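You operate a simulated robot arm through the tools that you are given. There is no shell and no other tool.

The job below is to be done with a simulated robot arm. You get a single attempt, and the scene is never put back.

## Task
Put things in order on the top of the wooden bench. At the end: the brown sanding block stands where the grey flat nozzle stood; the red tag (marked "HOLD") from the top of the wooden bench stands on top of the grey block; the green pin (marked "GO") stands where the black gear (marked "22") stood; the black gear from the top of the wooden bench stands on top of the brown carton (marked "SLIVER"); the grey flat nozzle stands where the green pin stood; whatever was shut is shut again. Leave all else as you found it, and nothing knocked over.

The check looks at the end state, three seconds after you hand in, the way a careful person would. Anything else that was tipped, shoved, dropped, spilled or broken makes it a failure.

## Robot
A 6-joint arm with a two-finger parallel gripper, fixed in place. Base frame: the origin is at the foot of the arm, x ahead of it, y to its left, z up; the work surface is at about z = 86. Readings come in cm, rad, newtons and seconds.
With the tool pointing down near the work surface it reaches from about 24 to 64 cm from the base axis. Its first joint turns from -1.152 to 1.152 rad. Payload 2.7 kg.
The TCP is the grasp point between the finger pads, 2.3 cm short of the fingertips. In the tool frame z runs along the fingers and y along their closing line. The gripper opens to 9.4 cm. The fingers are 3.8 cm wide and 1 cm thick; the gripper's body (5.4 by 9.6 cm) begins 3.9 cm behind the TCP.
Orientation is that of the tool frame in the base frame, as [roll, pitch, yaw] about the fixed x, y, z axes, in that order (R = Rz(yaw) Ry(pitch) Rx(roll)). With the fingers straight down and closing along the base's y, the tool's x points along the base's -x, its y along +y and its z along -z.

## Interface
- The arm moves only by the tool servo_tool. Its argument "increments" is a list of rows, each a list of 3 entries, a list of its own where there are three numbers: the gripper command, from -1 (shut) to 1 (fully open), values between in proportion, then the shift along the tool's x, y, z in cm, then the turn, a rotation vector about the tool's x, y, z in rad. In form: [[gripper, [tx, ty, tz], [ax, ay, az]], ...]. A call has 1 to 20 rows; each row is the pose to reach, as a shift and turn from the pose commanded when the call began, along the tool's axes at that moment. Rows are played at 5 a second. More than 5 cm and 0.15 rad between two rows, or a gripper value outside its range, and nothing of the call is played. A pose out of reach is approached as far as the arm can. The call stops where the force on the tool passes 40 N (or 10 N more than at its start, if that is more) or the arm is blocked; 0.2 s more then pass. The fingers move at their own pace (about 4.5 cm/s each) and stop on an object; they squeeze with about 41 N. The grip force told is the motor's: it shows also when the fingers shut on nothing. Time passes only in rows, and 0.2 s behind the last, so rows that repeat a pose let the fingers close. The reply holds the time, the measured pose of the TCP, the force on the tool along the base axes, the opening and the grip force, in the units named above and with some noise, with the torque about the TCP (base axes, N m) and any sound that the robot's microphone picked up.
- Cameras (640 x 400 px; columns grow to the right, rows downward): "scene" is fixed at [7.12, -42.62, 141.66]; the picture's right is [0.81, -0.59, 0.00], its down [-0.24, -0.33, -0.91] and it looks along [0.54, 0.74, -0.41] (base axes); focal length 326 px, centre (320, 200). "wrist" rides on the gripper at [8.6, 1.6, -7.5] in the tool frame; the picture's right is [-0.18, 0.98, 0.00], its down [-0.58, -0.11, -0.81] and it looks along [-0.79, -0.15, 0.59] (tool axes); focal length 243 px, centre (320, 200). There is no depth. A picture from a camera that has moved, and an enlarged one, comes with that camera's place and axes in the base frame and with its lens.
- snapshot(camera): a new picture of that camera. It takes no simulated time.
- close_up(camera, box): a new picture of the part [left, top, right, bottom] of that camera's present view, enlarged. It takes no simulated time.
- job_done(): hands the job in; it is judged then, once.

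Nothing tells you positions but the pictures and the camera data. Unless the task says otherwise, let go and move clear before handing in.

The tools are called after "Emit:" as name(argument=value, ...) on one line, values as JSON. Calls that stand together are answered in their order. servo_tool: Moves the arm, as the interface text tells. Its arguments: {"type":"object","properties":{"increments":{"type":"array","items":{"type":"array"}}},"required":["increments"]} The other tools are called the same way: snapshot (camera) takes a picture; close_up (camera, box) takes an enlarged picture of a part of a camera's view; job_done () hands the job in.

At the start:

```text
clock: 0.0
tool_pos: [33.17, 17.91, 121.53]
tcp_rot: [-3.142, 0.0, -3.141]
ft_force: [-0.1, 0.2, 0.5]
torque: [-0.02, -0.04, -0.01]
opening: 9.42
grasp_force: 0.0
```

scene: 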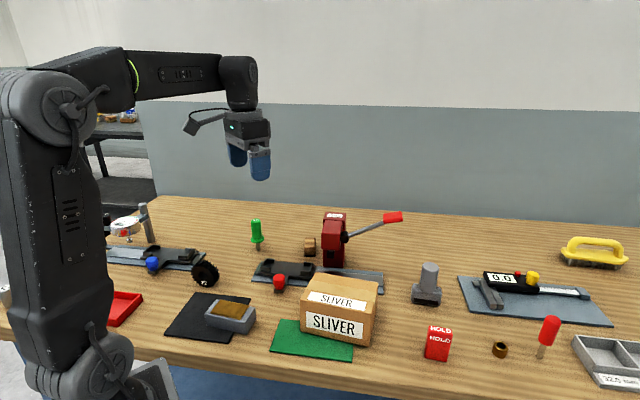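
wrist: 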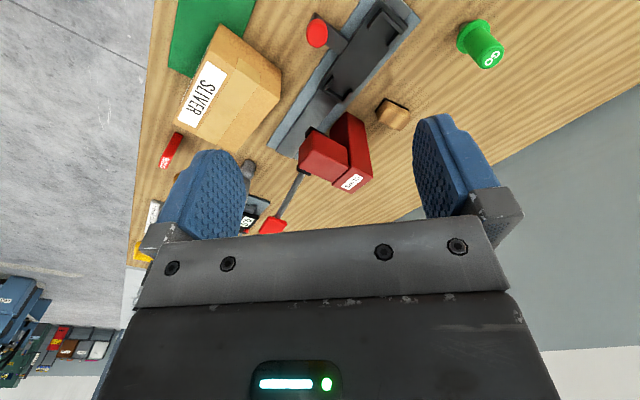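

I see a bench with a green pin, black gear, brown carton, grey nozzle, red tag and several fixtures. I will look closer before moving anything.

Emit:
close_up(camera="scene", box=[80, 180, 280, 360])

Emit:
close_up(camera="scene", box=[240, 200, 440, 380])

Emit:
close_up(camera="scene", box=[400, 220, 640, 400])

Emit:
close_up(camera="wrist", box=[130, 0, 530, 260])

```text
2.22 times, centred on (180, 270) of scene
camera zoom: at [7.12, -42.62, 141.66], right [0.81, -0.59, 0.0], down [-0.24, -0.33, -0.91], along [0.54, 0.74, -0.41], focal length 724 px, centre (631, 44)
```

zoom: 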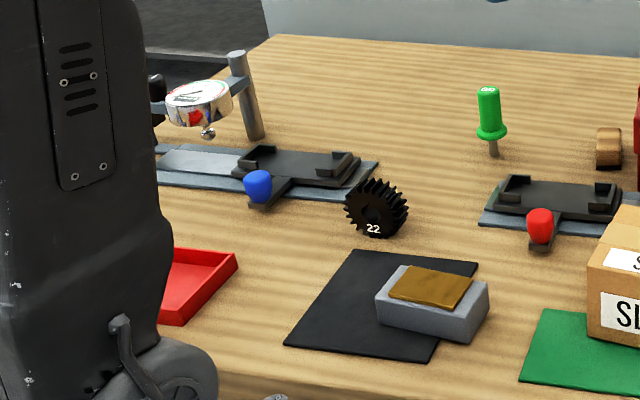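

```text
2.22 times, centred on (340, 290) of scene
camera zoom: at [7.12, -42.62, 141.66], right [0.81, -0.59, 0.0], down [-0.24, -0.33, -0.91], along [0.54, 0.74, -0.41], focal length 724 px, centre (276, 0)
```

zoom: 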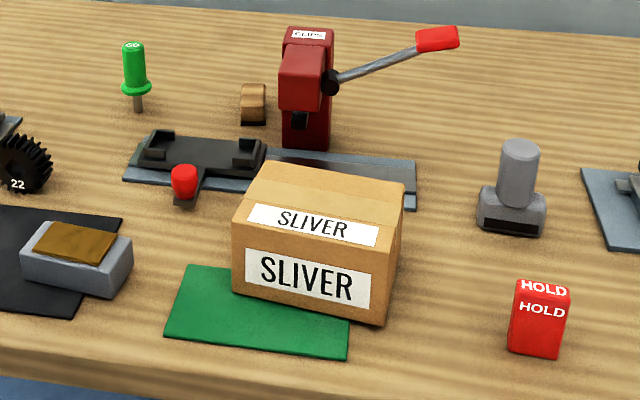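

```text
2.22 times, centred on (520, 310) of scene
camera zoom: at [7.12, -42.62, 141.66], right [0.81, -0.59, 0.0], down [-0.24, -0.33, -0.91], along [0.54, 0.74, -0.41], focal length 724 px, centre (-124, -44)
```

zoom: 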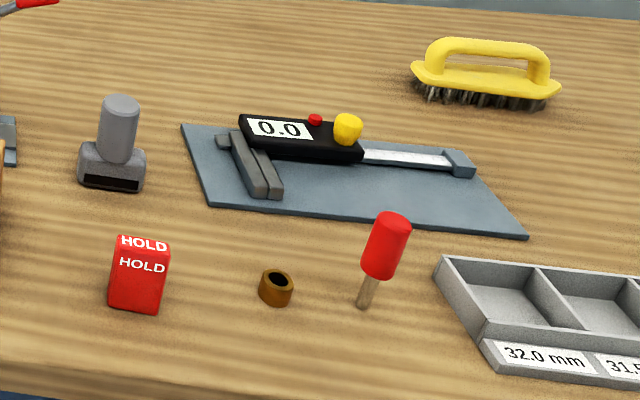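

```text
1.54 times, centred on (330, 130) of wrist
camera zoom: at [24.5, 19.56, 129.01], right [0.18, 0.98, 0.0], down [0.58, -0.11, 0.81], along [0.79, -0.15, -0.59], focal length 373 px, centre (305, 308)
```

zoom: 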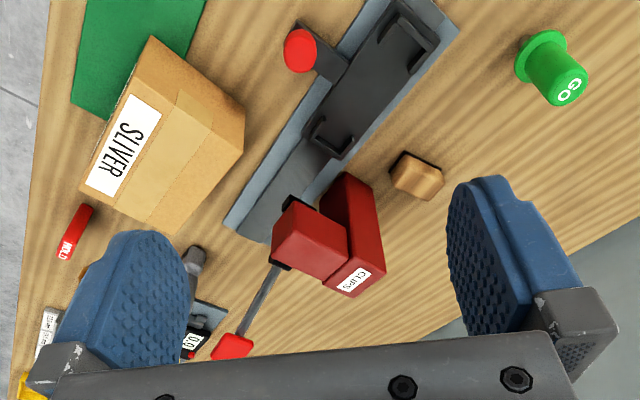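

The objects: gear near (23,31), green pin near (42,38), sanding block near (53,26), nozzle near (64,-7), tag near (53,-19), grey block near (25,14) and carton near (42,-1). I will first move the wrist camera over to the nozzle and tag, staying high, to get their places more exactly.

Emit:
servo_tool(increments=[[1, [-1.5, -3.5, 1.5], [0, 0, 0]], [1, [-3, -7, 3], [0, 0, 0]], [1, [-4.5, -10.5, 4.5], [0, 0, 0]], [1, [-6, -14, 6], [0, 0, 0]], [1, [-7.5, -17.5, 7.5], [0, 0, 0]], [1, [-9, -21, 9], [0, 0, 0]], [1, [-10, -25, 10], [0, 0, 0]], [1, [-10, -25, 10], [0, 0, 0]]])

Emit:
snapshot(camera="wrist")

Emit:
snapshot(camera="scene")

```text
clock: 1.8
tool_pos: [43.24, -7.31, 111.45]
tcp_rot: [3.142, -0.002, -3.142]
ft_force: [0.6, 0.0, -1.0]
torque: [0.01, -0.01, 0.0]
opening: 9.39
grasp_force: 0.1
```

```text
taken
camera wrist: at [34.48, -5.56, 118.91], right [0.18, 0.98, 0.0], down [0.58, -0.11, 0.81], along [0.79, -0.15, -0.59], focal length 243 px, centre (320, 200)
```

wrist: 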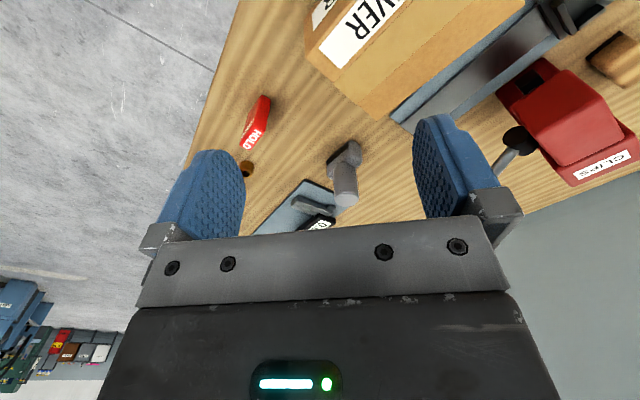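

```text
taken
```

scene: 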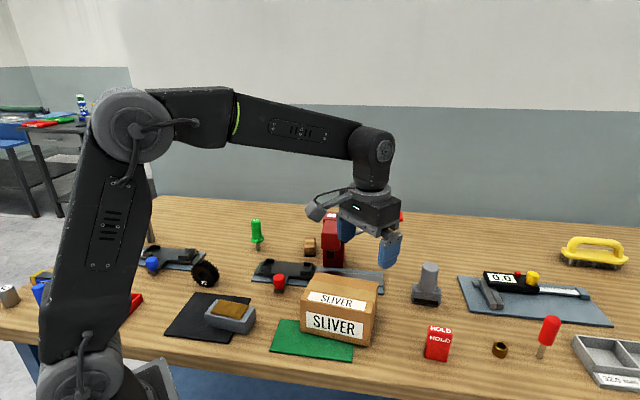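

The nozzle and tag are visible from here. I will enlarge both views to triangulate them.

Emit:
close_up(camera="wrist", box=[220, 80, 420, 240])

Emit:
close_up(camera="scene", box=[390, 240, 490, 370])

Emit:
close_up(camera="wrist", box=[230, 0, 640, 240])

Emit:
close_up(camera="scene", box=[160, 230, 280, 350])

```text
2.50 times, centred on (320, 160) of wrist
camera zoom: at [34.48, -5.56, 118.91], right [0.18, 0.98, 0.0], down [0.58, -0.11, 0.81], along [0.79, -0.15, -0.59], focal length 606 px, centre (320, 300)
```

zoom: 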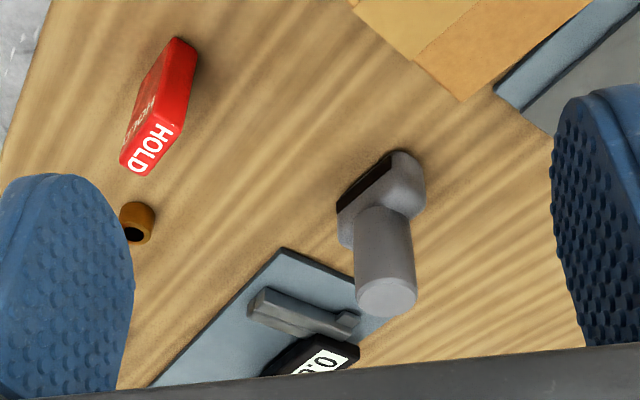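

```text
3.08 times, centred on (440, 305) of scene
camera zoom: at [7.12, -42.62, 141.66], right [0.81, -0.59, 0.0], down [-0.24, -0.33, -0.91], along [0.54, 0.74, -0.41], focal length 1002 px, centre (-49, -123)
```

zoom: 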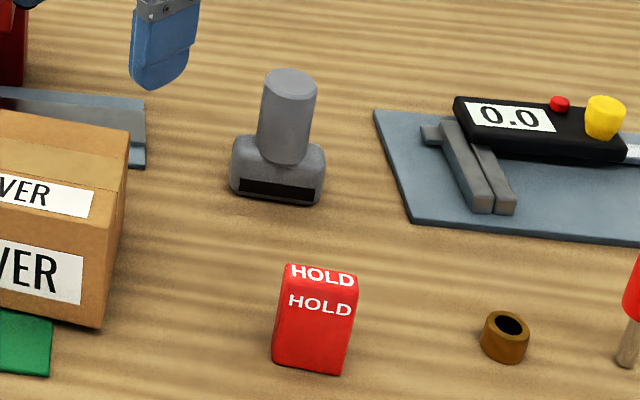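

```text
1.56 times, centred on (435, 120) of wrist
camera zoom: at [34.48, -5.56, 118.91], right [0.18, 0.98, 0.0], down [0.58, -0.11, 0.81], along [0.79, -0.15, -0.59], focal length 379 px, centre (140, 325)
```

zoom: 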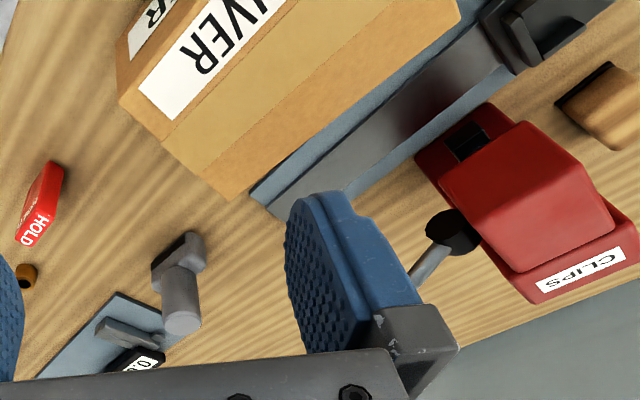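

```text
3.33 times, centred on (220, 290) of scene
camera zoom: at [7.12, -42.62, 141.66], right [0.81, -0.59, 0.0], down [-0.24, -0.33, -0.91], along [0.54, 0.74, -0.41], focal length 1086 px, centre (653, -100)
```

zoom: 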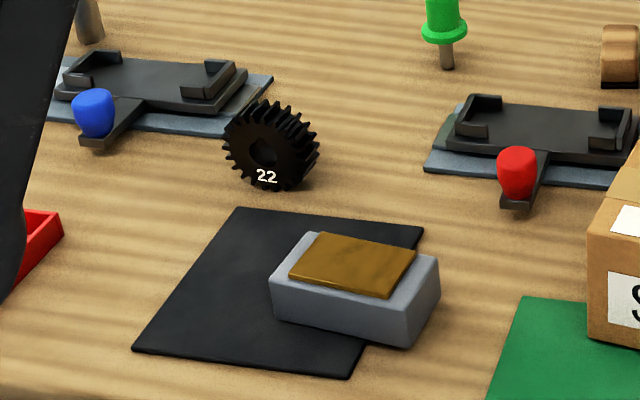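

The nozzle stands at about (65,-7), 10 cm tall, right at the edge of reach, so it will need a tilted tool. The tag is about 4.3 cm wide and 8.5 cm tall at (53,-19). Next I swing round to look at the gear and grey block.

Emit:
servo_tool(increments=[[1, [2.5, 3.1, 0], [0, 0, -0.092]], [1, [5, 6.2, 0], [0, 0, -0.184]], [1, [7.5, 9.3, 0], [0, 0, -0.276]], [1, [10, 12.4, 0], [0, 0, -0.368]], [1, [12.5, 15.5, 0], [0, 0, -0.46]], [1, [15, 18.6, 0], [0, 0, -0.552]], [1, [17.5, 21.7, 0], [0, 0, -0.644]], [1, [20, 24.8, 0], [0, 0, -0.736]], [1, [22.5, 28, 0], [0, 0, -0.828]], [1, [25, 31.2, 0], [0, 0, -0.924]], [1, [25, 31.2, 0], [0, 0, -0.924]]])

Emit:
snapshot(camera="wrist")

Emit:
snapshot(camera="scene")

```text
clock: 4.2
tool_pos: [18.25, 24.12, 111.48]
tcp_rot: [-3.14, 0.0, -2.215]
ft_force: [0.2, -0.3, -0.3]
torque: [-0.03, -0.01, -0.02]
opening: 9.37
grasp_force: 0.2
```

```text
taken
camera wrist: at [11.56, 18.25, 119.01], right [-0.67, 0.74, 0.0], down [0.44, 0.4, 0.81], along [0.6, 0.54, -0.59], focal length 243 px, centre (320, 200)
```

wrist: 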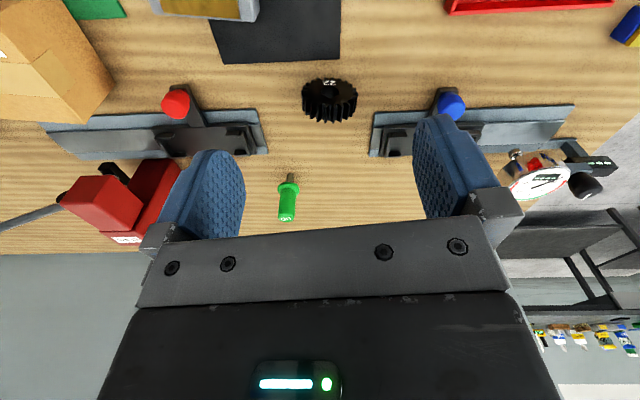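

```text
taken
```

scene: 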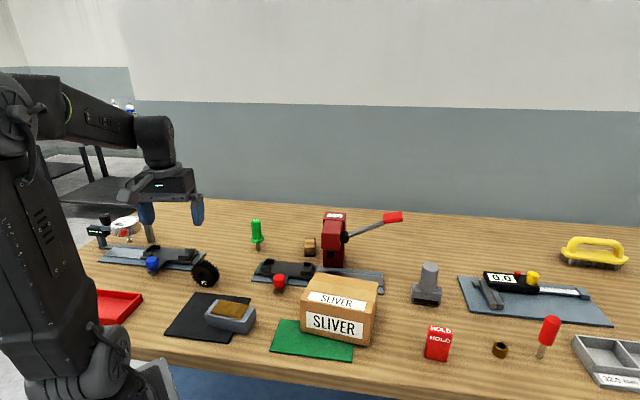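

Emit:
close_up(camera="wrist", box=[250, 50, 410, 150])

Emit:
close_up(camera="wrist", box=[240, 130, 400, 230])

Emit:
close_up(camera="wrist", box=[100, 0, 420, 160])

```text
4.00 times, centred on (330, 100) of wrist
camera zoom: at [11.56, 18.25, 119.01], right [-0.67, 0.74, 0.0], down [0.44, 0.4, 0.81], along [0.6, 0.54, -0.59], focal length 970 px, centre (280, 600)
```

zoom: 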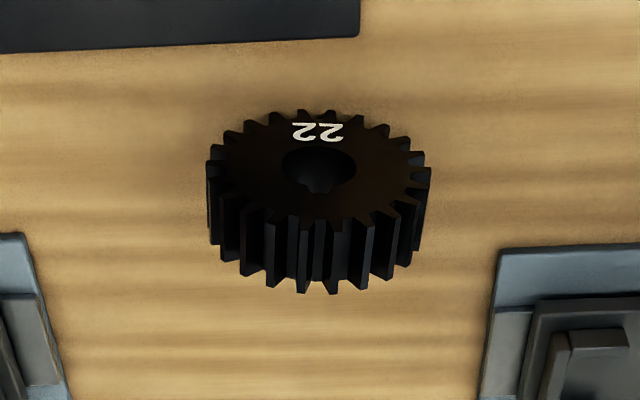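

```text
4.00 times, centred on (320, 180) of wrist
camera zoom: at [11.56, 18.25, 119.01], right [-0.67, 0.74, 0.0], down [0.44, 0.4, 0.81], along [0.6, 0.54, -0.59], focal length 970 px, centre (320, 280)
```

zoom: 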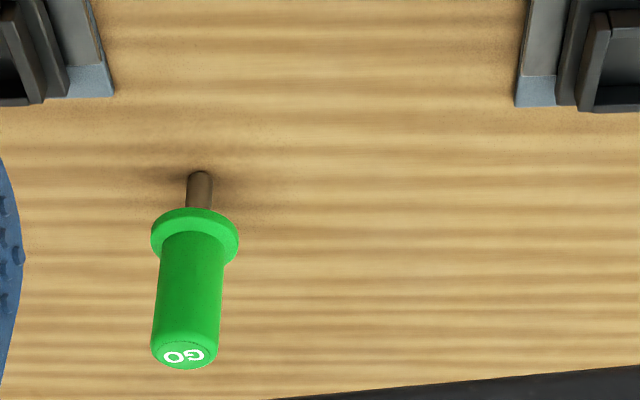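

```text
2.00 times, centred on (260, 80) of wrist
camera zoom: at [11.56, 18.25, 119.01], right [-0.67, 0.74, 0.0], down [0.44, 0.4, 0.81], along [0.6, 0.54, -0.59], focal length 485 px, centre (440, 440)
```

zoom: 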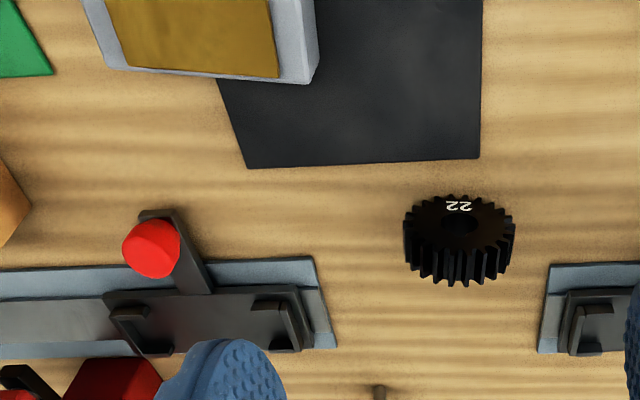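

The gear stands on its edge at about (23.9, 31.3), 6.9 cm across and 2.4 cm thick, with its axis at an azimuth of about 45°. The green pin stands on its thin shank at (42.2, 38.1). Next I look at the sanding block and its surroundings.

Emit:
servo_tool(increments=[[1, [-2.3, -2.5, 0], [0, 0, 0.08]], [1, [-4.6, -5, 0], [0, 0, 0.16]], [1, [-6.9, -7.5, 0], [0, 0, 0.24]], [1, [-9.2, -10, 0], [0, 0, 0.32]], [1, [-11.5, -12.5, 0], [0, 0, 0.4]], [1, [-13.4, -14.7, 0], [0, 0, 0.477]], [1, [-13.4, -14.7, 0], [0, 0, 0.477]]])

Emit:
snapshot(camera="wrist")

Emit:
close_up(camera="wrist", box=[220, 20, 440, 220])

Emit:
close_up(camera="scene", box=[280, 200, 410, 290])

```text
clock: 5.8
tool_pos: [38.13, 25.96, 111.58]
tcp_rot: [-3.142, 0.0, -2.695]
ft_force: [0.1, 0.3, 0.3]
torque: [-0.02, -0.03, 0.01]
opening: 9.4
grasp_force: 0.2
```

```text
taken
camera wrist: at [29.49, 23.7, 119.08], right [-0.26, 0.97, 0.0], down [0.57, 0.15, 0.81], along [0.78, 0.21, -0.59], focal length 243 px, centre (320, 200)
```

wrist: 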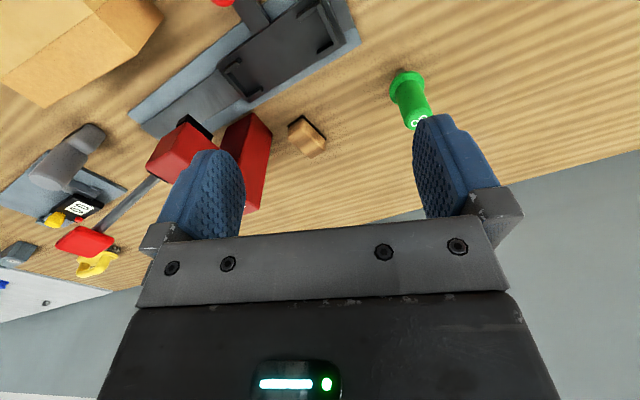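

```text
2.00 times, centred on (330, 120) of wrist
camera zoom: at [29.49, 23.7, 119.08], right [-0.26, 0.97, 0.0], down [0.57, 0.15, 0.81], along [0.78, 0.21, -0.59], focal length 485 px, centre (300, 360)
```

zoom: 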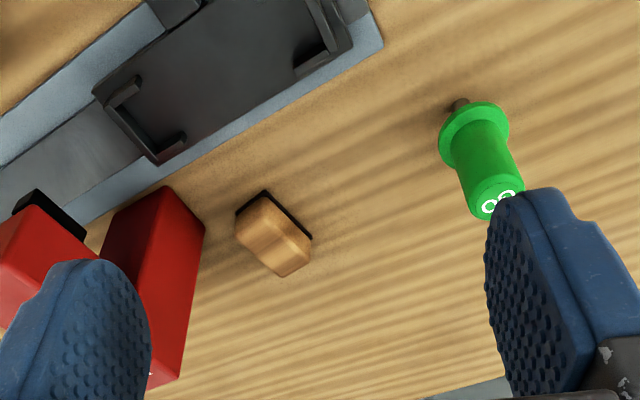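

```text
4.44 times, centred on (345, 245) of scene
camera zoom: at [7.12, -42.62, 141.66], right [0.81, -0.59, 0.0], down [-0.24, -0.33, -0.91], along [0.54, 0.74, -0.41], focal length 1447 px, centre (209, 0)
```

zoom: 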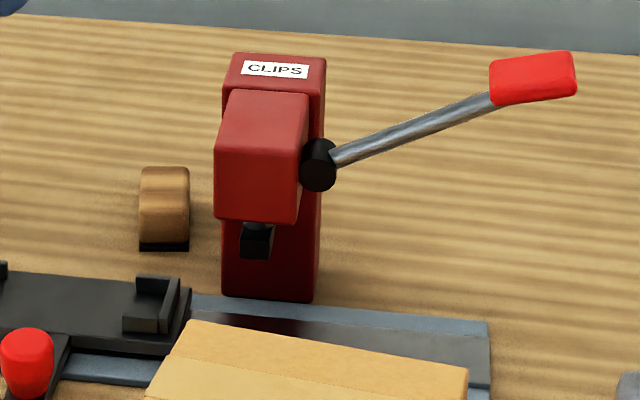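

The sanding block is about 3.2 × 5.9 cm and 3 cm tall, standing at (55.1, 28.2), with the press only about 2 cm away. The carton top lies at about z 94.7, centred near (43.8, 0.2). I start with the gear: I will move above it with the fingers turned to close along its axis.

Emit:
servo_tool(increments=[[0.2, [1.05, 1.1, 0.7], [0, 0, 0.1227]], [0.2, [2.1, 2.2, 1.4], [0, 0, 0.2454]], [0.2, [3.15, 3.3, 2.1], [0, 0, 0.3681]], [0.2, [4.2, 4.4, 2.8], [0, 0, 0.4908]], [0.2, [5.25, 5.5, 3.5], [0, 0, 0.6135]], [0.2, [6.3, 6.6, 4.2], [0, 0, 0.7362]], [0.2, [7.35, 7.7, 4.9], [0, 0, 0.8589]], [0.2, [8.4, 8.8, 5.6], [0, 0, 0.9816]], [0.2, [9.45, 9.9, 6.3], [0, 0, 1.1043]], [0.2, [10.53, 10.96, 7], [0, 0, 1.227]], [0.2, [10.53, 10.96, 7], [0, 0, 1.227]]])

Emit:
snapshot(camera="wrist")

Emit:
snapshot(camera="scene")

```text
clock: 8.2
tool_pos: [23.85, 31.36, 104.39]
tcp_rot: [3.14, -0.002, 2.359]
ft_force: [-0.6, 0.0, -0.4]
torque: [0.0, 0.03, 0.01]
opening: 5.67
grasp_force: 0.0
```

```text
taken
camera wrist: at [18.67, 38.62, 111.97], right [0.82, 0.57, 0.0], down [0.34, -0.49, 0.81], along [0.46, -0.66, -0.59], focal length 243 px, centre (320, 200)
```

wrist: 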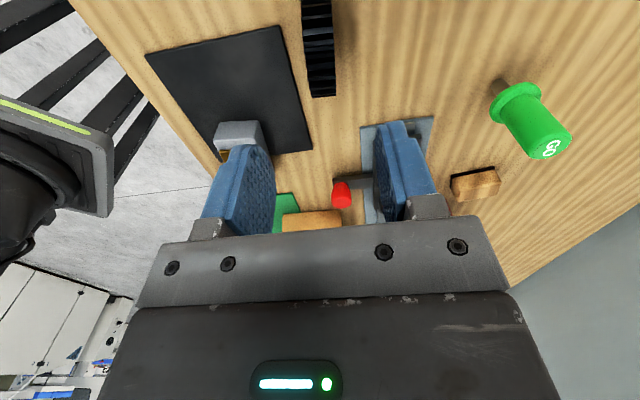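

```text
taken
```

scene: 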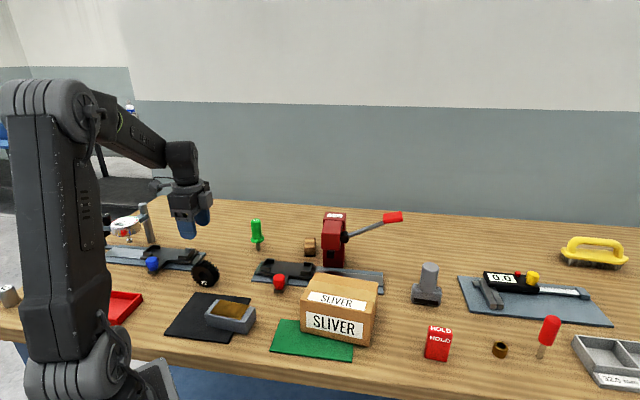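

Emit:
close_up(camera="wrist", box=[240, 0, 400, 110])

Emit:
close_up(camera="wrist", box=[130, 10, 330, 180])

```text
3.64 times, centred on (320, 55) of wrist
camera zoom: at [18.67, 38.62, 111.97], right [0.82, 0.57, 0.0], down [0.34, -0.49, 0.81], along [0.46, -0.66, -0.59], focal length 882 px, centre (320, 727)
```

zoom: 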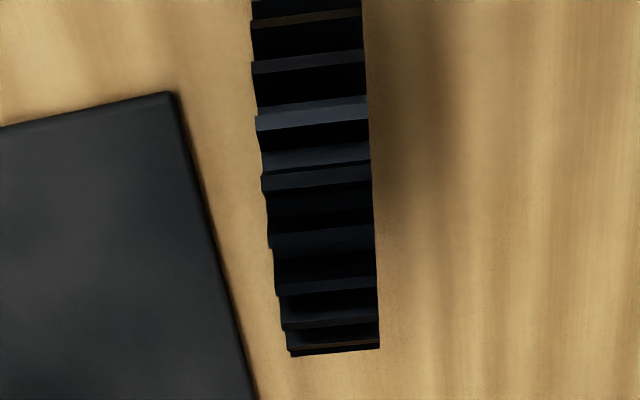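

```text
2.35 times, centred on (230, 95) of wrist
camera zoom: at [18.67, 38.62, 111.97], right [0.82, 0.57, 0.0], down [0.34, -0.49, 0.81], along [0.46, -0.66, -0.59], focal length 571 px, centre (532, 447)
```

zoom: 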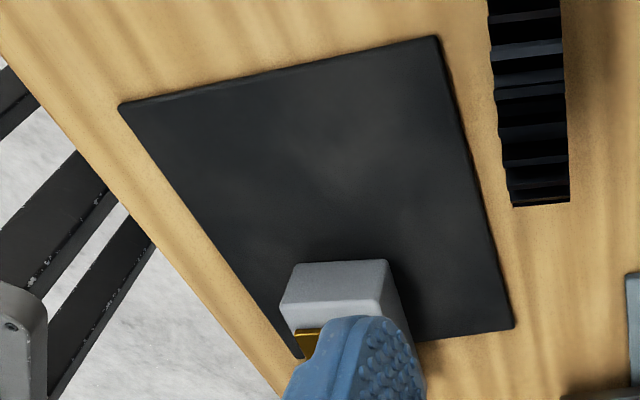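

The gear sits right under the TCP, and only about 0.04 rad of rotation is needed. I descend around it now, with the fingers open to 5.6 cm.

Emit:
servo_tool(increments=[[0.2, [-0.2, 0, 3], [0, 0, 0.04]], [0.2, [-0.2, 0, 6], [0, 0, 0.04]], [0.2, [-0.2, 0, 9], [0, 0, 0.04]], [0.2, [-0.2, 0, 11], [0, 0, 0.04]], [0.2, [-0.2, 0, 13], [0, 0, 0.04]], [0.2, [-0.2, 0, 14], [0, 0, 0.04]], [0.2, [-0.2, 0, 14.7], [0, 0, 0.04]], [0.2, [-0.2, 0, 14.7], [0, 0, 0.04]]])

Emit:
snapshot(camera="wrist")

Emit:
close_up(camera="scene", box=[140, 190, 280, 350])

```text
clock: 10.0
tool_pos: [23.91, 31.11, 89.79]
tcp_rot: [-3.141, 0.0, 2.321]
ft_force: [-0.3, -0.1, -0.3]
torque: [0.02, -0.02, 0.02]
opening: 5.66
grasp_force: 0.0
```

```text
taken
camera wrist: at [19.19, 38.62, 97.3], right [0.84, 0.54, 0.0], down [0.32, -0.5, 0.81], along [0.43, -0.68, -0.59], focal length 243 px, centre (320, 200)
```

wrist: 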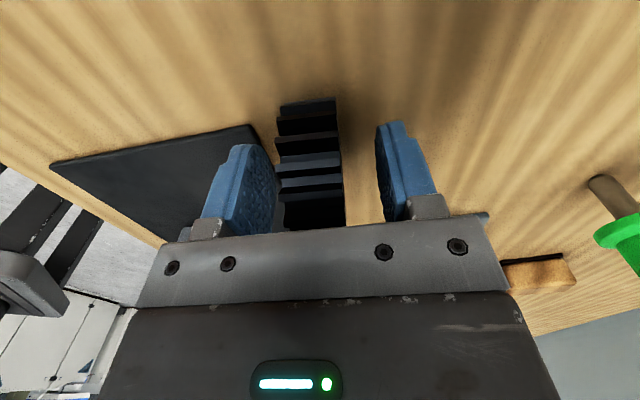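

```text
2.50 times, centred on (210, 270) of scene
camera zoom: at [7.12, -42.62, 141.66], right [0.81, -0.59, 0.0], down [-0.24, -0.33, -0.91], along [0.54, 0.74, -0.41], focal length 814 px, centre (595, 25)
```

zoom: 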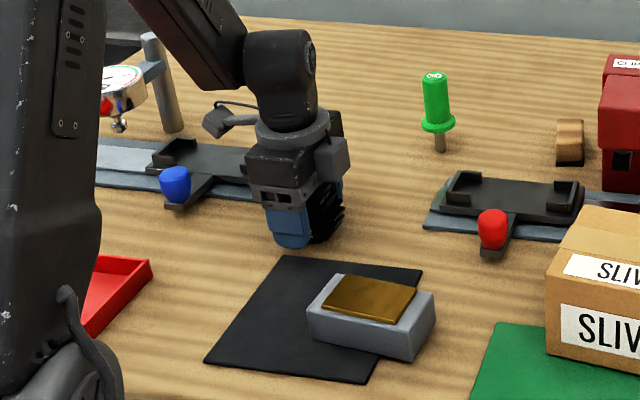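

The gear sits between the fingers, about 2 mm off centre toward +y of the tool. I correct that and close gently.

Emit:
servo_tool(increments=[[0.2, [0, 0.2, 0], [0, 0, 0]], [0.0, [0, 0.2, 0], [0, 0, 0]], [-0.15, [0, 0.2, 0], [0, 0, 0]], [-0.3, [0, 0.2, 0], [0, 0, 0]], [-0.4, [0, 0.2, 0], [0, 0, 0]], [-0.5, [0, 0.2, 0], [0, 0, 0]], [-0.7, [0, 0.2, 0], [0, 0, 0]], [-1, [0, 0.2, 0], [0, 0, 0]], [-1, [0, 0.2, 0], [0, 0, 0]], [-1, [0, 0.2, 0], [0, 0, 0]]])

Emit:
snapshot(camera="wrist")

```text
clock: 12.2
tool_pos: [24.12, 31.26, 89.78]
tcp_rot: [3.141, 0.0, 2.321]
ft_force: [-1.2, -1.8, 0.3]
torque: [0.01, 0.01, -0.01]
opening: 2.2
grasp_force: 40.5
```

```text
taken
camera wrist: at [19.3, 38.74, 97.31], right [0.84, 0.54, 0.0], down [0.32, -0.5, 0.81], along [0.43, -0.68, -0.59], focal length 243 px, centre (320, 200)
```

wrist: 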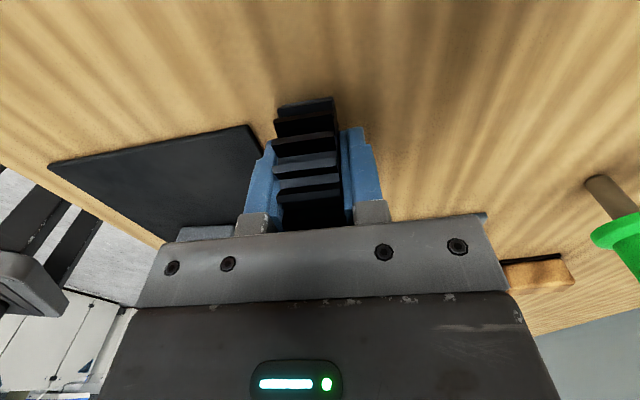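

The gear is held at 2.2 cm opening with 40 N. I lift it straight up and check the grip.

Emit:
servo_tool(increments=[[-1, [0, 0, -1], [0, 0, 0]], [-1, [0, 0, -3], [0, 0, 0]], [-1, [0, 0, -6], [0, 0, 0]], [-1, [0, 0, -9], [0, 0, 0]], [-1, [0, 0, -12], [0, 0, 0]], [-1, [0, 0, -15], [0, 0, 0]], [-1, [0, 0, -18], [0, 0, 0]], [-1, [0, 0, -18], [0, 0, 0]]])

Emit:
snapshot(camera="wrist")

Emit:
close_up(camera="scene", box=[140, 150, 280, 350])

```text
clock: 14.0
tool_pos: [23.98, 31.15, 107.96]
tcp_rot: [-3.141, -0.001, 2.322]
ft_force: [0.1, 0.6, -4.4]
torque: [-0.03, 0.0, -0.01]
opening: 2.19
grasp_force: 41.5
```

```text
taken
camera wrist: at [19.23, 38.75, 115.38], right [0.84, 0.54, 0.0], down [0.32, -0.5, 0.81], along [0.43, -0.68, -0.59], focal length 243 px, centre (320, 200)
```

wrist: 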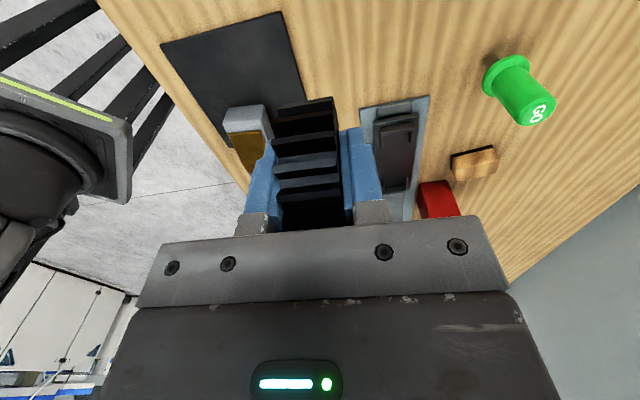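

```text
2.00 times, centred on (210, 250) of scene
camera zoom: at [7.12, -42.61, 141.67], right [0.81, -0.59, 0.0], down [-0.24, -0.33, -0.91], along [0.54, 0.74, -0.41], focal length 651 px, centre (540, 100)
```

zoom: 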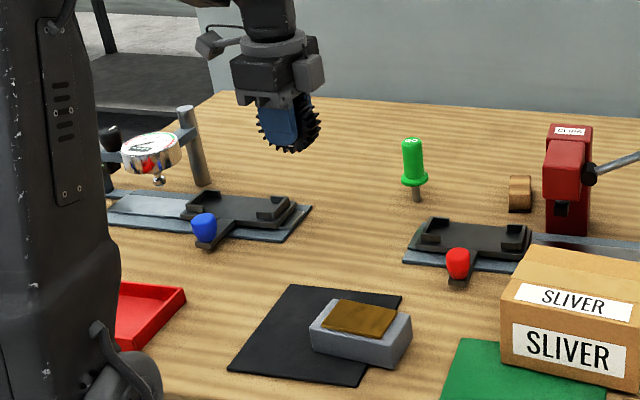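

The gear came up cleanly; its lowest point is about 3.8 cm below the TCP. I carry it over the carton.

Emit:
servo_tool(increments=[[-1, [-3.6, -0.68, 0], [0, 0, 0]], [-1, [-7.2, -1.36, 0], [0, 0, 0]], [-1, [-10.8, -2.03, 0], [0, 0, 0]], [-1, [-14.4, -2.71, 0], [0, 0, 0]], [-1, [-18, -3.39, 0], [0, 0, 0]], [-1, [-21.6, -4.07, 0], [0, 0, 0]], [-1, [-25.2, -4.75, 0], [0, 0, 0]], [-1, [-28.8, -5.42, 0], [0, 0, 0]], [-1, [-32.4, -6.1, 0], [0, 0, 0]], [-1, [-35, -6.6, 0], [0, 0, 0]], [-1, [-36.1, -6.78, 0], [0, 0, 0]], [-1, [-36.1, -6.78, 0], [0, 0, 0]]])

Emit:
snapshot(camera="wrist")

Emit:
close_up(camera="scene", box=[260, 180, 420, 370])

```text
clock: 16.6
tool_pos: [43.74, 0.25, 107.75]
tcp_rot: [-3.141, 0.001, 2.323]
ft_force: [-0.4, 0.2, -6.5]
torque: [0.0, -0.06, 0.02]
opening: 2.17
grasp_force: 41.0
```

```text
taken
camera wrist: at [38.96, 7.67, 115.32], right [0.84, 0.54, 0.0], down [0.32, -0.5, 0.81], along [0.43, -0.68, -0.59], focal length 243 px, centre (320, 200)
```

wrist: 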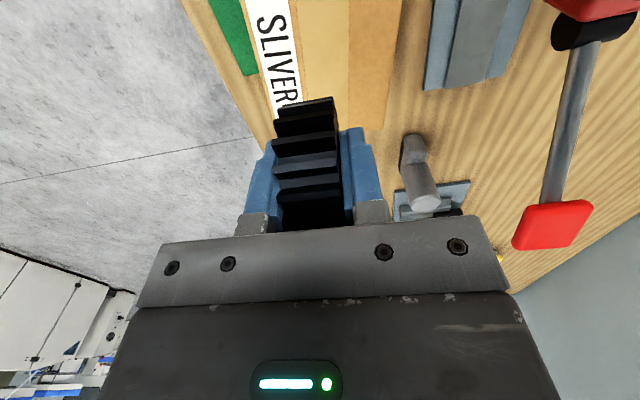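

```text
2.11 times, centred on (340, 275) of scene
camera zoom: at [7.12, -42.62, 141.66], right [0.81, -0.59, 0.0], down [-0.24, -0.33, -0.91], along [0.54, 0.74, -0.41], focal length 686 px, centre (278, 42)
```

zoom: 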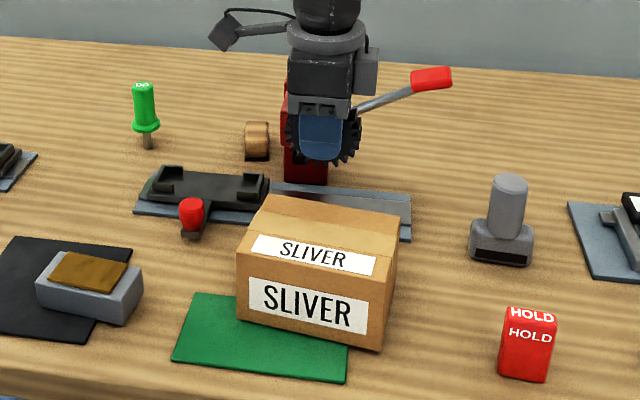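

The gear is centred over the carton top. I lower it in small steps and watch for contact.

Emit:
servo_tool(increments=[[-1, [0, 0.2, 2], [0, 0, 0]], [-1, [0, 0.2, 4], [0, 0, 0]], [-1, [0, 0.2, 6], [0, 0, 0]], [-1, [0, 0.2, 7.5], [0, 0, 0]], [-1, [0, 0.2, 8.2], [0, 0, 0]], [-1, [0, 0.2, 8.5], [0, 0, 0]], [-1, [0, 0.2, 8.5], [0, 0, 0]]])

Emit:
close_up(camera="scene", box=[280, 220, 400, 300])

```text
clock: 18.2
tool_pos: [44.06, 0.44, 99.31]
tcp_rot: [-3.141, -0.001, 2.321]
ft_force: [0.4, -0.6, -6.0]
torque: [-0.01, 0.02, 0.03]
opening: 2.21
grasp_force: 41.3
```

```text
5.00 times, centred on (340, 260) of scene
camera zoom: at [7.13, -42.62, 141.66], right [0.81, -0.59, 0.0], down [-0.24, -0.33, -0.91], along [0.54, 0.74, -0.41], focal length 1628 px, centre (220, -100)
```

zoom: 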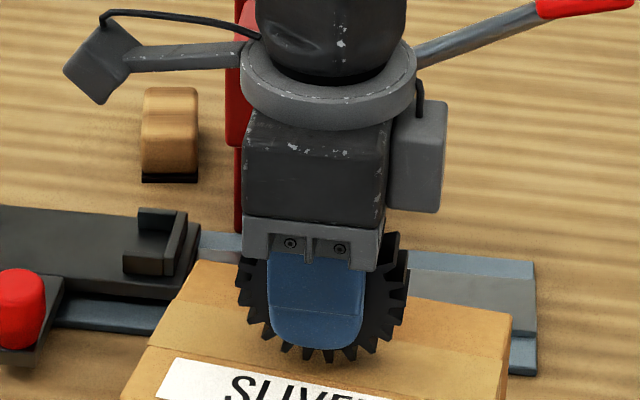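

Emit:
servo_tool(increments=[[-1, [0, 0, 0.2], [0, 0, 0]], [-1, [0, 0, 0.4], [0, 0, 0]], [-1, [0, 0, 0.5], [0, 0, 0]], [-1, [0, 0, 0.5], [0, 0, 0]]])

Emit:
close_up(camera="scene", box=[310, 240, 380, 290])

```text
clock: 19.2
tool_pos: [44.0, 0.4, 98.72]
tcp_rot: [3.141, -0.001, 2.32]
ft_force: [-1.0, -0.5, -5.6]
torque: [0.03, 0.0, 0.02]
opening: 2.18
grasp_force: 41.2
```

```text
8.00 times, centred on (345, 265) of scene
camera zoom: at [7.12, -42.62, 141.66], right [0.81, -0.59, 0.0], down [-0.24, -0.33, -0.91], along [0.54, 0.74, -0.41], focal length 2605 px, centre (120, -320)
```

zoom: 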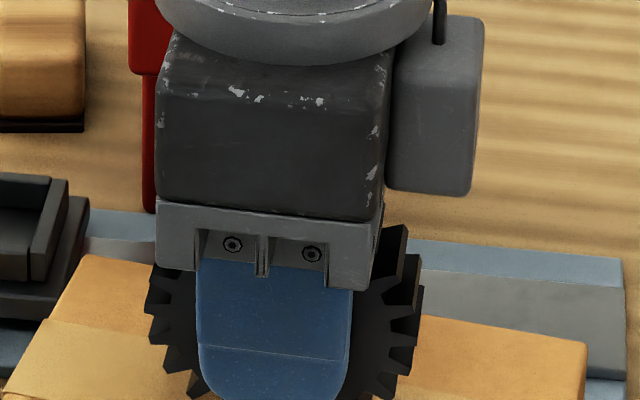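

Emit:
servo_tool(increments=[[-1, [0, 0, 0.1], [0, 0, 0]], [-1, [0, 0, 0.15], [0, 0, 0]], [-1, [0, 0, 0.15], [0, 0, 0]]])

Emit:
close_up(camera="scene", box=[310, 250, 390, 300])

```text
clock: 20.0
tool_pos: [43.99, 0.5, 98.82]
tcp_rot: [3.139, 0.003, 2.324]
ft_force: [-3.4, 0.9, 15.7]
torque: [-0.08, 0.29, -0.02]
opening: 2.2
grasp_force: 41.0
```

```text
8.00 times, centred on (350, 275) of scene
camera zoom: at [7.08, -42.61, 141.67], right [0.81, -0.59, 0.0], down [-0.24, -0.33, -0.91], along [0.54, 0.74, -0.41], focal length 2605 px, centre (80, -400)
```

zoom: 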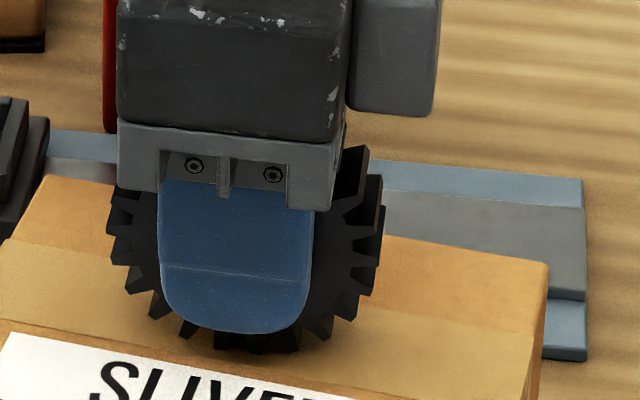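

Contact with the carton top (about 20 N). I ease the preload before releasing.

Emit:
servo_tool(increments=[[-1, [0, 0, -0.1], [0, 0, 0]], [-1, [0, 0, -0.1], [0, 0, 0]]])

```text
clock: 20.6
tool_pos: [44.1, 0.35, 98.83]
tcp_rot: [3.14, 0.001, 2.323]
ft_force: [-0.1, 2.1, 13.9]
torque: [-0.13, 0.14, 0.0]
opening: 2.22
grasp_force: 41.0
```

Emit:
servo_tool(increments=[[-1, [0, 0, -0.07], [0, 0, 0]], [-1, [0, 0, -0.07], [0, 0, 0]], [-1, [0, 0, -0.07], [0, 0, 0]]])

```text
clock: 21.4
tool_pos: [43.96, 0.25, 98.67]
tcp_rot: [3.141, 0.0, 2.321]
ft_force: [1.9, -1.1, 6.6]
torque: [-0.12, 0.0, 0.02]
opening: 2.21
grasp_force: 41.3
```

Emit:
servo_tool(increments=[[-1, [0, 0, -0.05], [0, 0, 0]], [-1, [0, 0, -0.05], [0, 0, 0]], [-1, [0, 0, -0.05], [0, 0, 0]]])

```text
clock: 22.2
tool_pos: [44.08, 0.38, 98.76]
tcp_rot: [-3.14, -0.002, 2.322]
ft_force: [1.6, 0.2, -2.1]
torque: [-0.06, 0.0, 0.01]
opening: 2.21
grasp_force: 41.0
```

Now only a light load remains on the carton. I release slowly.

Emit:
servo_tool(increments=[[-0.6, [0, 0, 0], [0, 0, 0]], [-0.5, [0, 0, 0], [0, 0, 0]], [-0.45, [0, 0, 0], [0, 0, 0]], [-0.4, [0, 0, 0], [0, 0, 0]], [-0.3, [0, 0, 0], [0, 0, 0]], [-0.2, [0, 0, 0], [0, 0, 0]], [-0.1, [0, 0, 0], [0, 0, 0]], [0.1, [0, 0, 0], [0, 0, 0]], [0.2, [0, 0, 0], [0, 0, 0]], [0.2, [0, 0, 0], [0, 0, 0]]])

Emit:
snapshot(camera="wrist")

Emit:
close_up(camera="scene", box=[290, 230, 390, 300])

```text
clock: 24.4
tool_pos: [44.11, 0.38, 98.9]
tcp_rot: [-3.142, 0.001, 2.32]
ft_force: [-0.4, 0.2, 0.1]
torque: [-0.01, 0.0, -0.02]
opening: 5.66
grasp_force: 0.0
```

```text
taken
camera wrist: at [39.11, 7.82, 106.37], right [0.84, 0.54, 0.0], down [0.32, -0.5, 0.81], along [0.43, -0.68, -0.59], focal length 243 px, centre (320, 200)
```

wrist: 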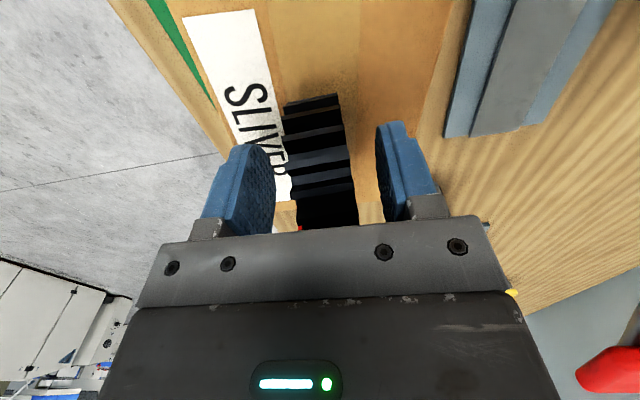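

```text
5.71 times, centred on (340, 265) of scene
camera zoom: at [7.12, -42.62, 141.66], right [0.81, -0.59, 0.0], down [-0.24, -0.33, -0.91], along [0.54, 0.74, -0.41], focal length 1861 px, centre (206, -171)
```

zoom: 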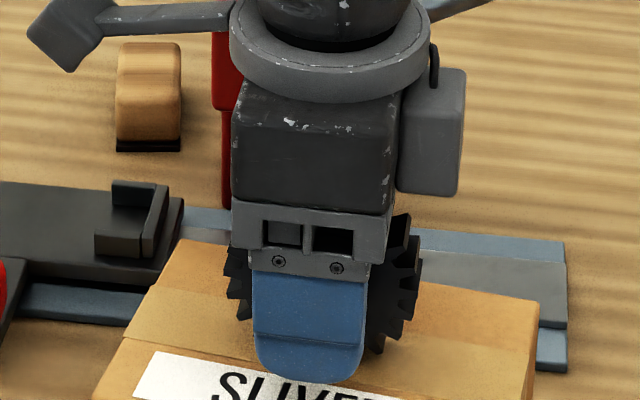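

The gear stands free between the open fingers. I raise the gripper straight up and check it.

Emit:
servo_tool(increments=[[0.2, [0, 0, -1], [0, 0, 0]], [0.2, [0, 0, -3], [0, 0, 0]], [0.2, [0, 0, -6], [0, 0, 0]], [0.2, [0, 0, -9], [0, 0, 0]], [0.2, [0, 0, -13], [0, 0, 0]], [0.2, [0, 0, -13], [0, 0, 0]]])

Emit:
snapshot(camera="wrist")

Emit:
close_up(camera="scene", box=[270, 210, 410, 360])

```text
clock: 25.8
tool_pos: [44.02, 0.45, 111.76]
tcp_rot: [-3.141, 0.0, 2.32]
ft_force: [-0.8, 0.6, 0.4]
torque: [-0.01, 0.0, 0.02]
opening: 5.64
grasp_force: 0.0
```

```text
taken
camera wrist: at [39.14, 7.81, 119.4], right [0.84, 0.54, 0.0], down [0.32, -0.5, 0.81], along [0.43, -0.68, -0.59], focal length 243 px, centre (320, 200)
```

wrist: 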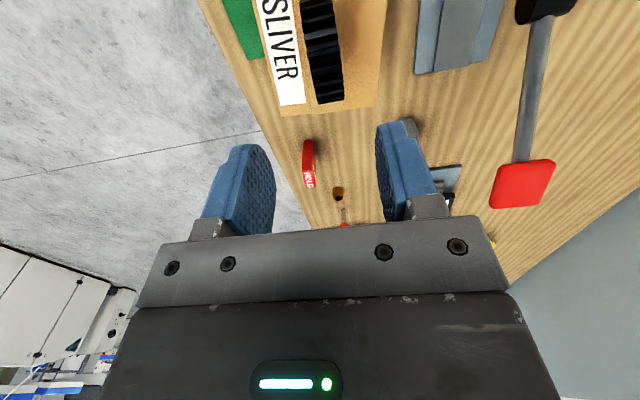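

```text
2.67 times, centred on (340, 285) of scene
camera zoom: at [7.12, -42.62, 141.66], right [0.81, -0.59, 0.0], down [-0.24, -0.33, -0.91], along [0.54, 0.74, -0.41], focal length 868 px, centre (267, -27)
```

zoom: 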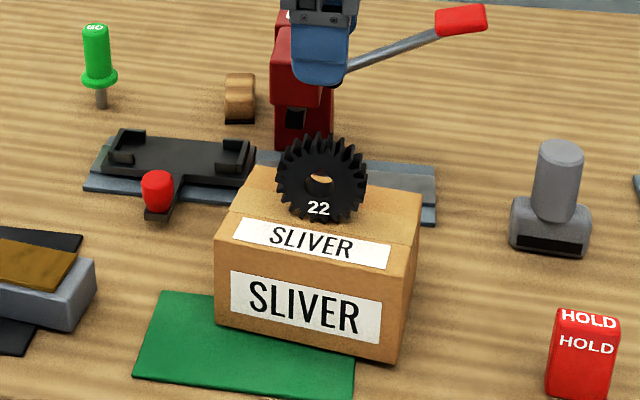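

The gear stands on the carton and the carton has not moved. Next is the green pin: I move above it with the tool turned to face outward.

Emit:
servo_tool(increments=[[0.3, [2.4, 2.03, 0], [0, 0, -0.135]], [0.3, [4.8, 4.05, 0], [0, 0, -0.27]], [0.3, [7.2, 6.08, 0], [0, 0, -0.405]], [0.3, [9.6, 8.1, 0], [0, 0, -0.54]], [0.3, [12, 10.13, 0], [0, 0, -0.675]], [0.3, [14.4, 12.16, 0], [0, 0, -0.81]], [0.3, [16.8, 14.19, 0.5], [0, 0, -0.945]], [0.3, [19.2, 16.21, 1], [0, 0, -1.08]], [0.3, [21.6, 18.24, 1.5], [0, 0, -1.215]], [0.3, [24, 20.27, 2], [0, 0, -1.35]], [0.3, [26.4, 22.3, 3], [0, 0, -1.485]], [0.3, [28.79, 24.32, 4], [0, 0, -1.62]], [0.3, [28.79, 24.32, 4], [0, 0, -1.62]]])

Emit:
snapshot(camera="wrist")

Emit:
close_up(camera="wrist", box=[260, 0, 380, 110])

Emit:
snapshot(camera="scene")

```text
clock: 28.6
tool_pos: [42.02, 38.08, 107.92]
tcp_rot: [3.14, 0.0, -2.339]
ft_force: [-0.1, -0.2, 0.5]
torque: [-0.03, 0.01, -0.03]
opening: 6.1
grasp_force: 0.0
```

```text
taken
camera wrist: at [34.74, 33.04, 115.36], right [-0.58, 0.82, 0.0], down [0.48, 0.34, 0.81], along [0.66, 0.47, -0.59], focal length 243 px, centre (320, 200)
```

wrist: 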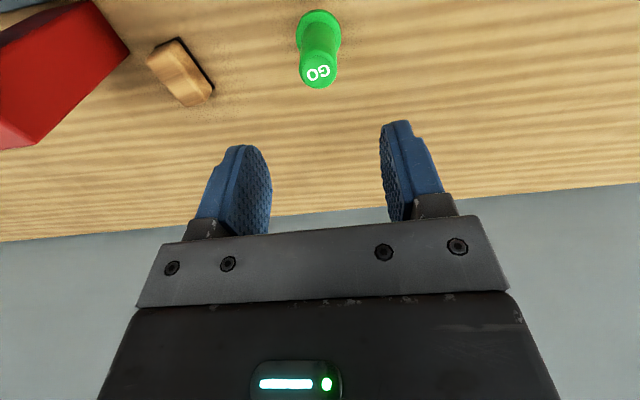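

```text
3.64 times, centred on (320, 55) of wrist
camera zoom: at [34.74, 33.04, 115.36], right [-0.58, 0.82, 0.0], down [0.48, 0.34, 0.81], along [0.66, 0.47, -0.59], focal length 882 px, centre (320, 727)
```

zoom: 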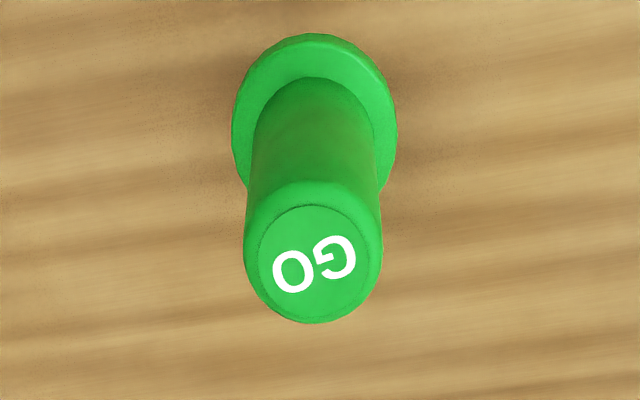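

```text
taken
```

scene: 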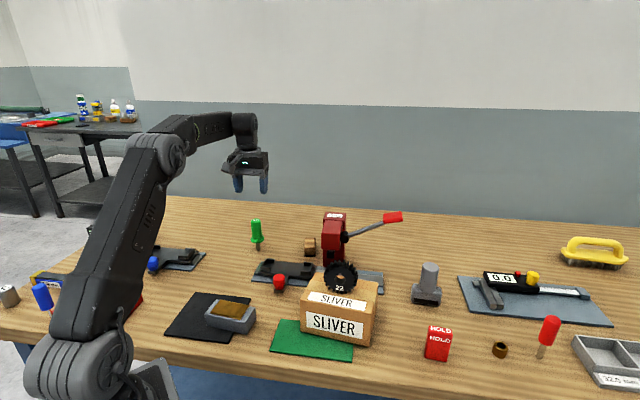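

The pin is practically under the TCP (about 1 mm off). I descend around its handle to z 94.2.

Emit:
servo_tool(increments=[[0.3, [-0.1, -0.11, 3], [0, 0, 0]], [0.3, [-0.1, -0.11, 6], [0, 0, 0]], [0.3, [-0.1, -0.11, 9], [0, 0, 0]], [0.3, [-0.1, -0.11, 11], [0, 0, 0]], [0.3, [-0.1, -0.11, 12.5], [0, 0, 0]], [0.3, [-0.1, -0.11, 13.6], [0, 0, 0]], [0.3, [-0.1, -0.11, 13.6], [0, 0, 0]]])

Emit:
snapshot(camera="wrist")

Emit:
close_up(camera="scene", box=[210, 190, 310, 270])

```text
clock: 30.2
tool_pos: [42.23, 37.89, 94.21]
tcp_rot: [-3.141, 0.001, -2.341]
ft_force: [0.0, 0.2, -0.7]
torque: [0.03, 0.01, 0.01]
opening: 6.09
grasp_force: 0.1
```

```text
taken
camera wrist: at [34.92, 32.97, 101.77], right [-0.58, 0.82, 0.0], down [0.48, 0.34, 0.81], along [0.66, 0.47, -0.59], focal length 243 px, centre (320, 200)
```

wrist: 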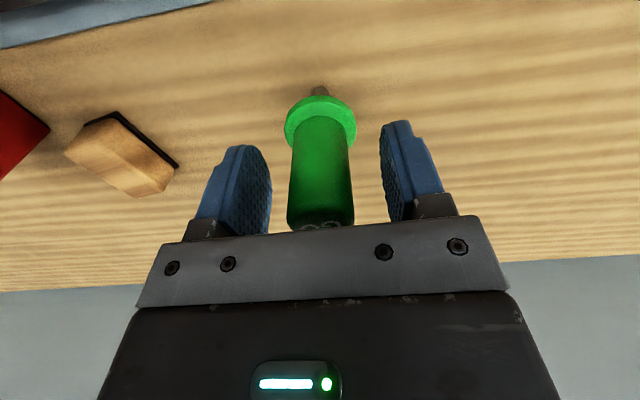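

```text
5.00 times, centred on (260, 230) of scene
camera zoom: at [7.12, -42.62, 141.66], right [0.81, -0.59, 0.0], down [-0.24, -0.33, -0.91], along [0.54, 0.74, -0.41], focal length 1628 px, centre (620, 50)
```

zoom: 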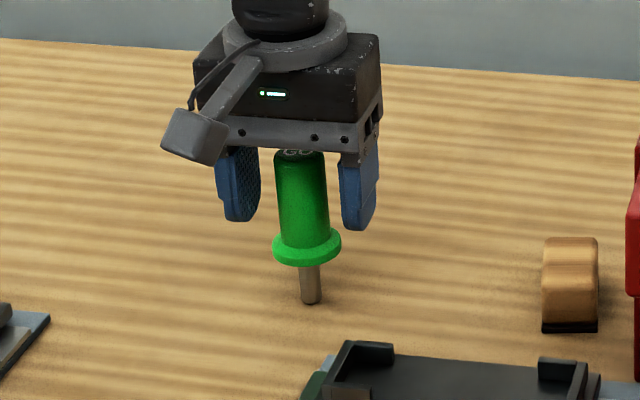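

The pin is centred between the pads. I close gently.

Emit:
servo_tool(increments=[[0.1, [0, 0, 0], [0, 0, 0]], [-0.05, [0, 0, 0], [0, 0, 0]], [-0.2, [0, 0, 0], [0, 0, 0]], [-0.3, [0, 0, 0], [0, 0, 0]], [-0.4, [0, 0, 0], [0, 0, 0]], [-0.55, [0, 0, 0], [0, 0, 0]], [-0.8, [0, 0, 0], [0, 0, 0]], [-1, [0, 0, 0], [0, 0, 0]], [-1, [0, 0, 0], [0, 0, 0]]])

Emit:
snapshot(camera="wrist")

Emit:
close_up(camera="scene", box=[210, 190, 310, 270])

```text
clock: 32.2
tool_pos: [42.17, 37.98, 94.3]
tcp_rot: [-3.141, 0.0, -2.341]
ft_force: [0.1, 0.0, -0.4]
torque: [0.03, 0.02, -0.01]
opening: 2.86
grasp_force: 40.9
```

```text
taken
camera wrist: at [34.92, 32.97, 101.78], right [-0.58, 0.82, 0.0], down [0.48, 0.34, 0.81], along [0.66, 0.47, -0.59], focal length 243 px, centre (320, 200)
```

wrist: 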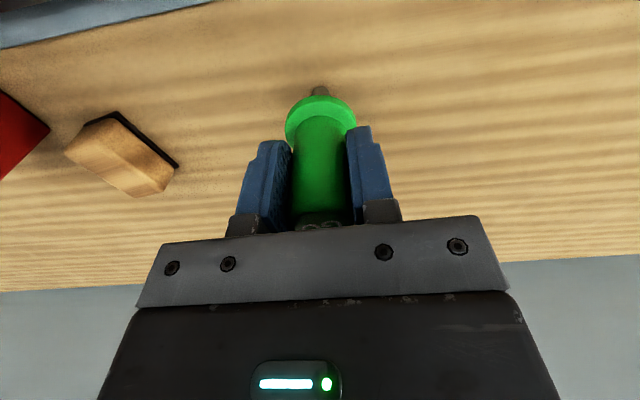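

```text
5.00 times, centred on (260, 230) of scene
camera zoom: at [7.12, -42.62, 141.66], right [0.81, -0.59, 0.0], down [-0.24, -0.33, -0.91], along [0.54, 0.74, -0.41], focal length 1628 px, centre (620, 50)
```

zoom: 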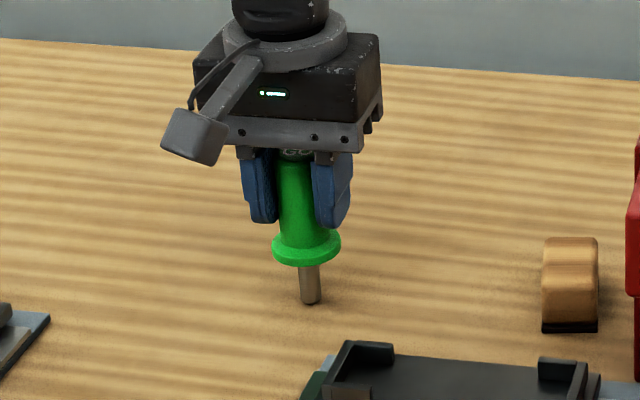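

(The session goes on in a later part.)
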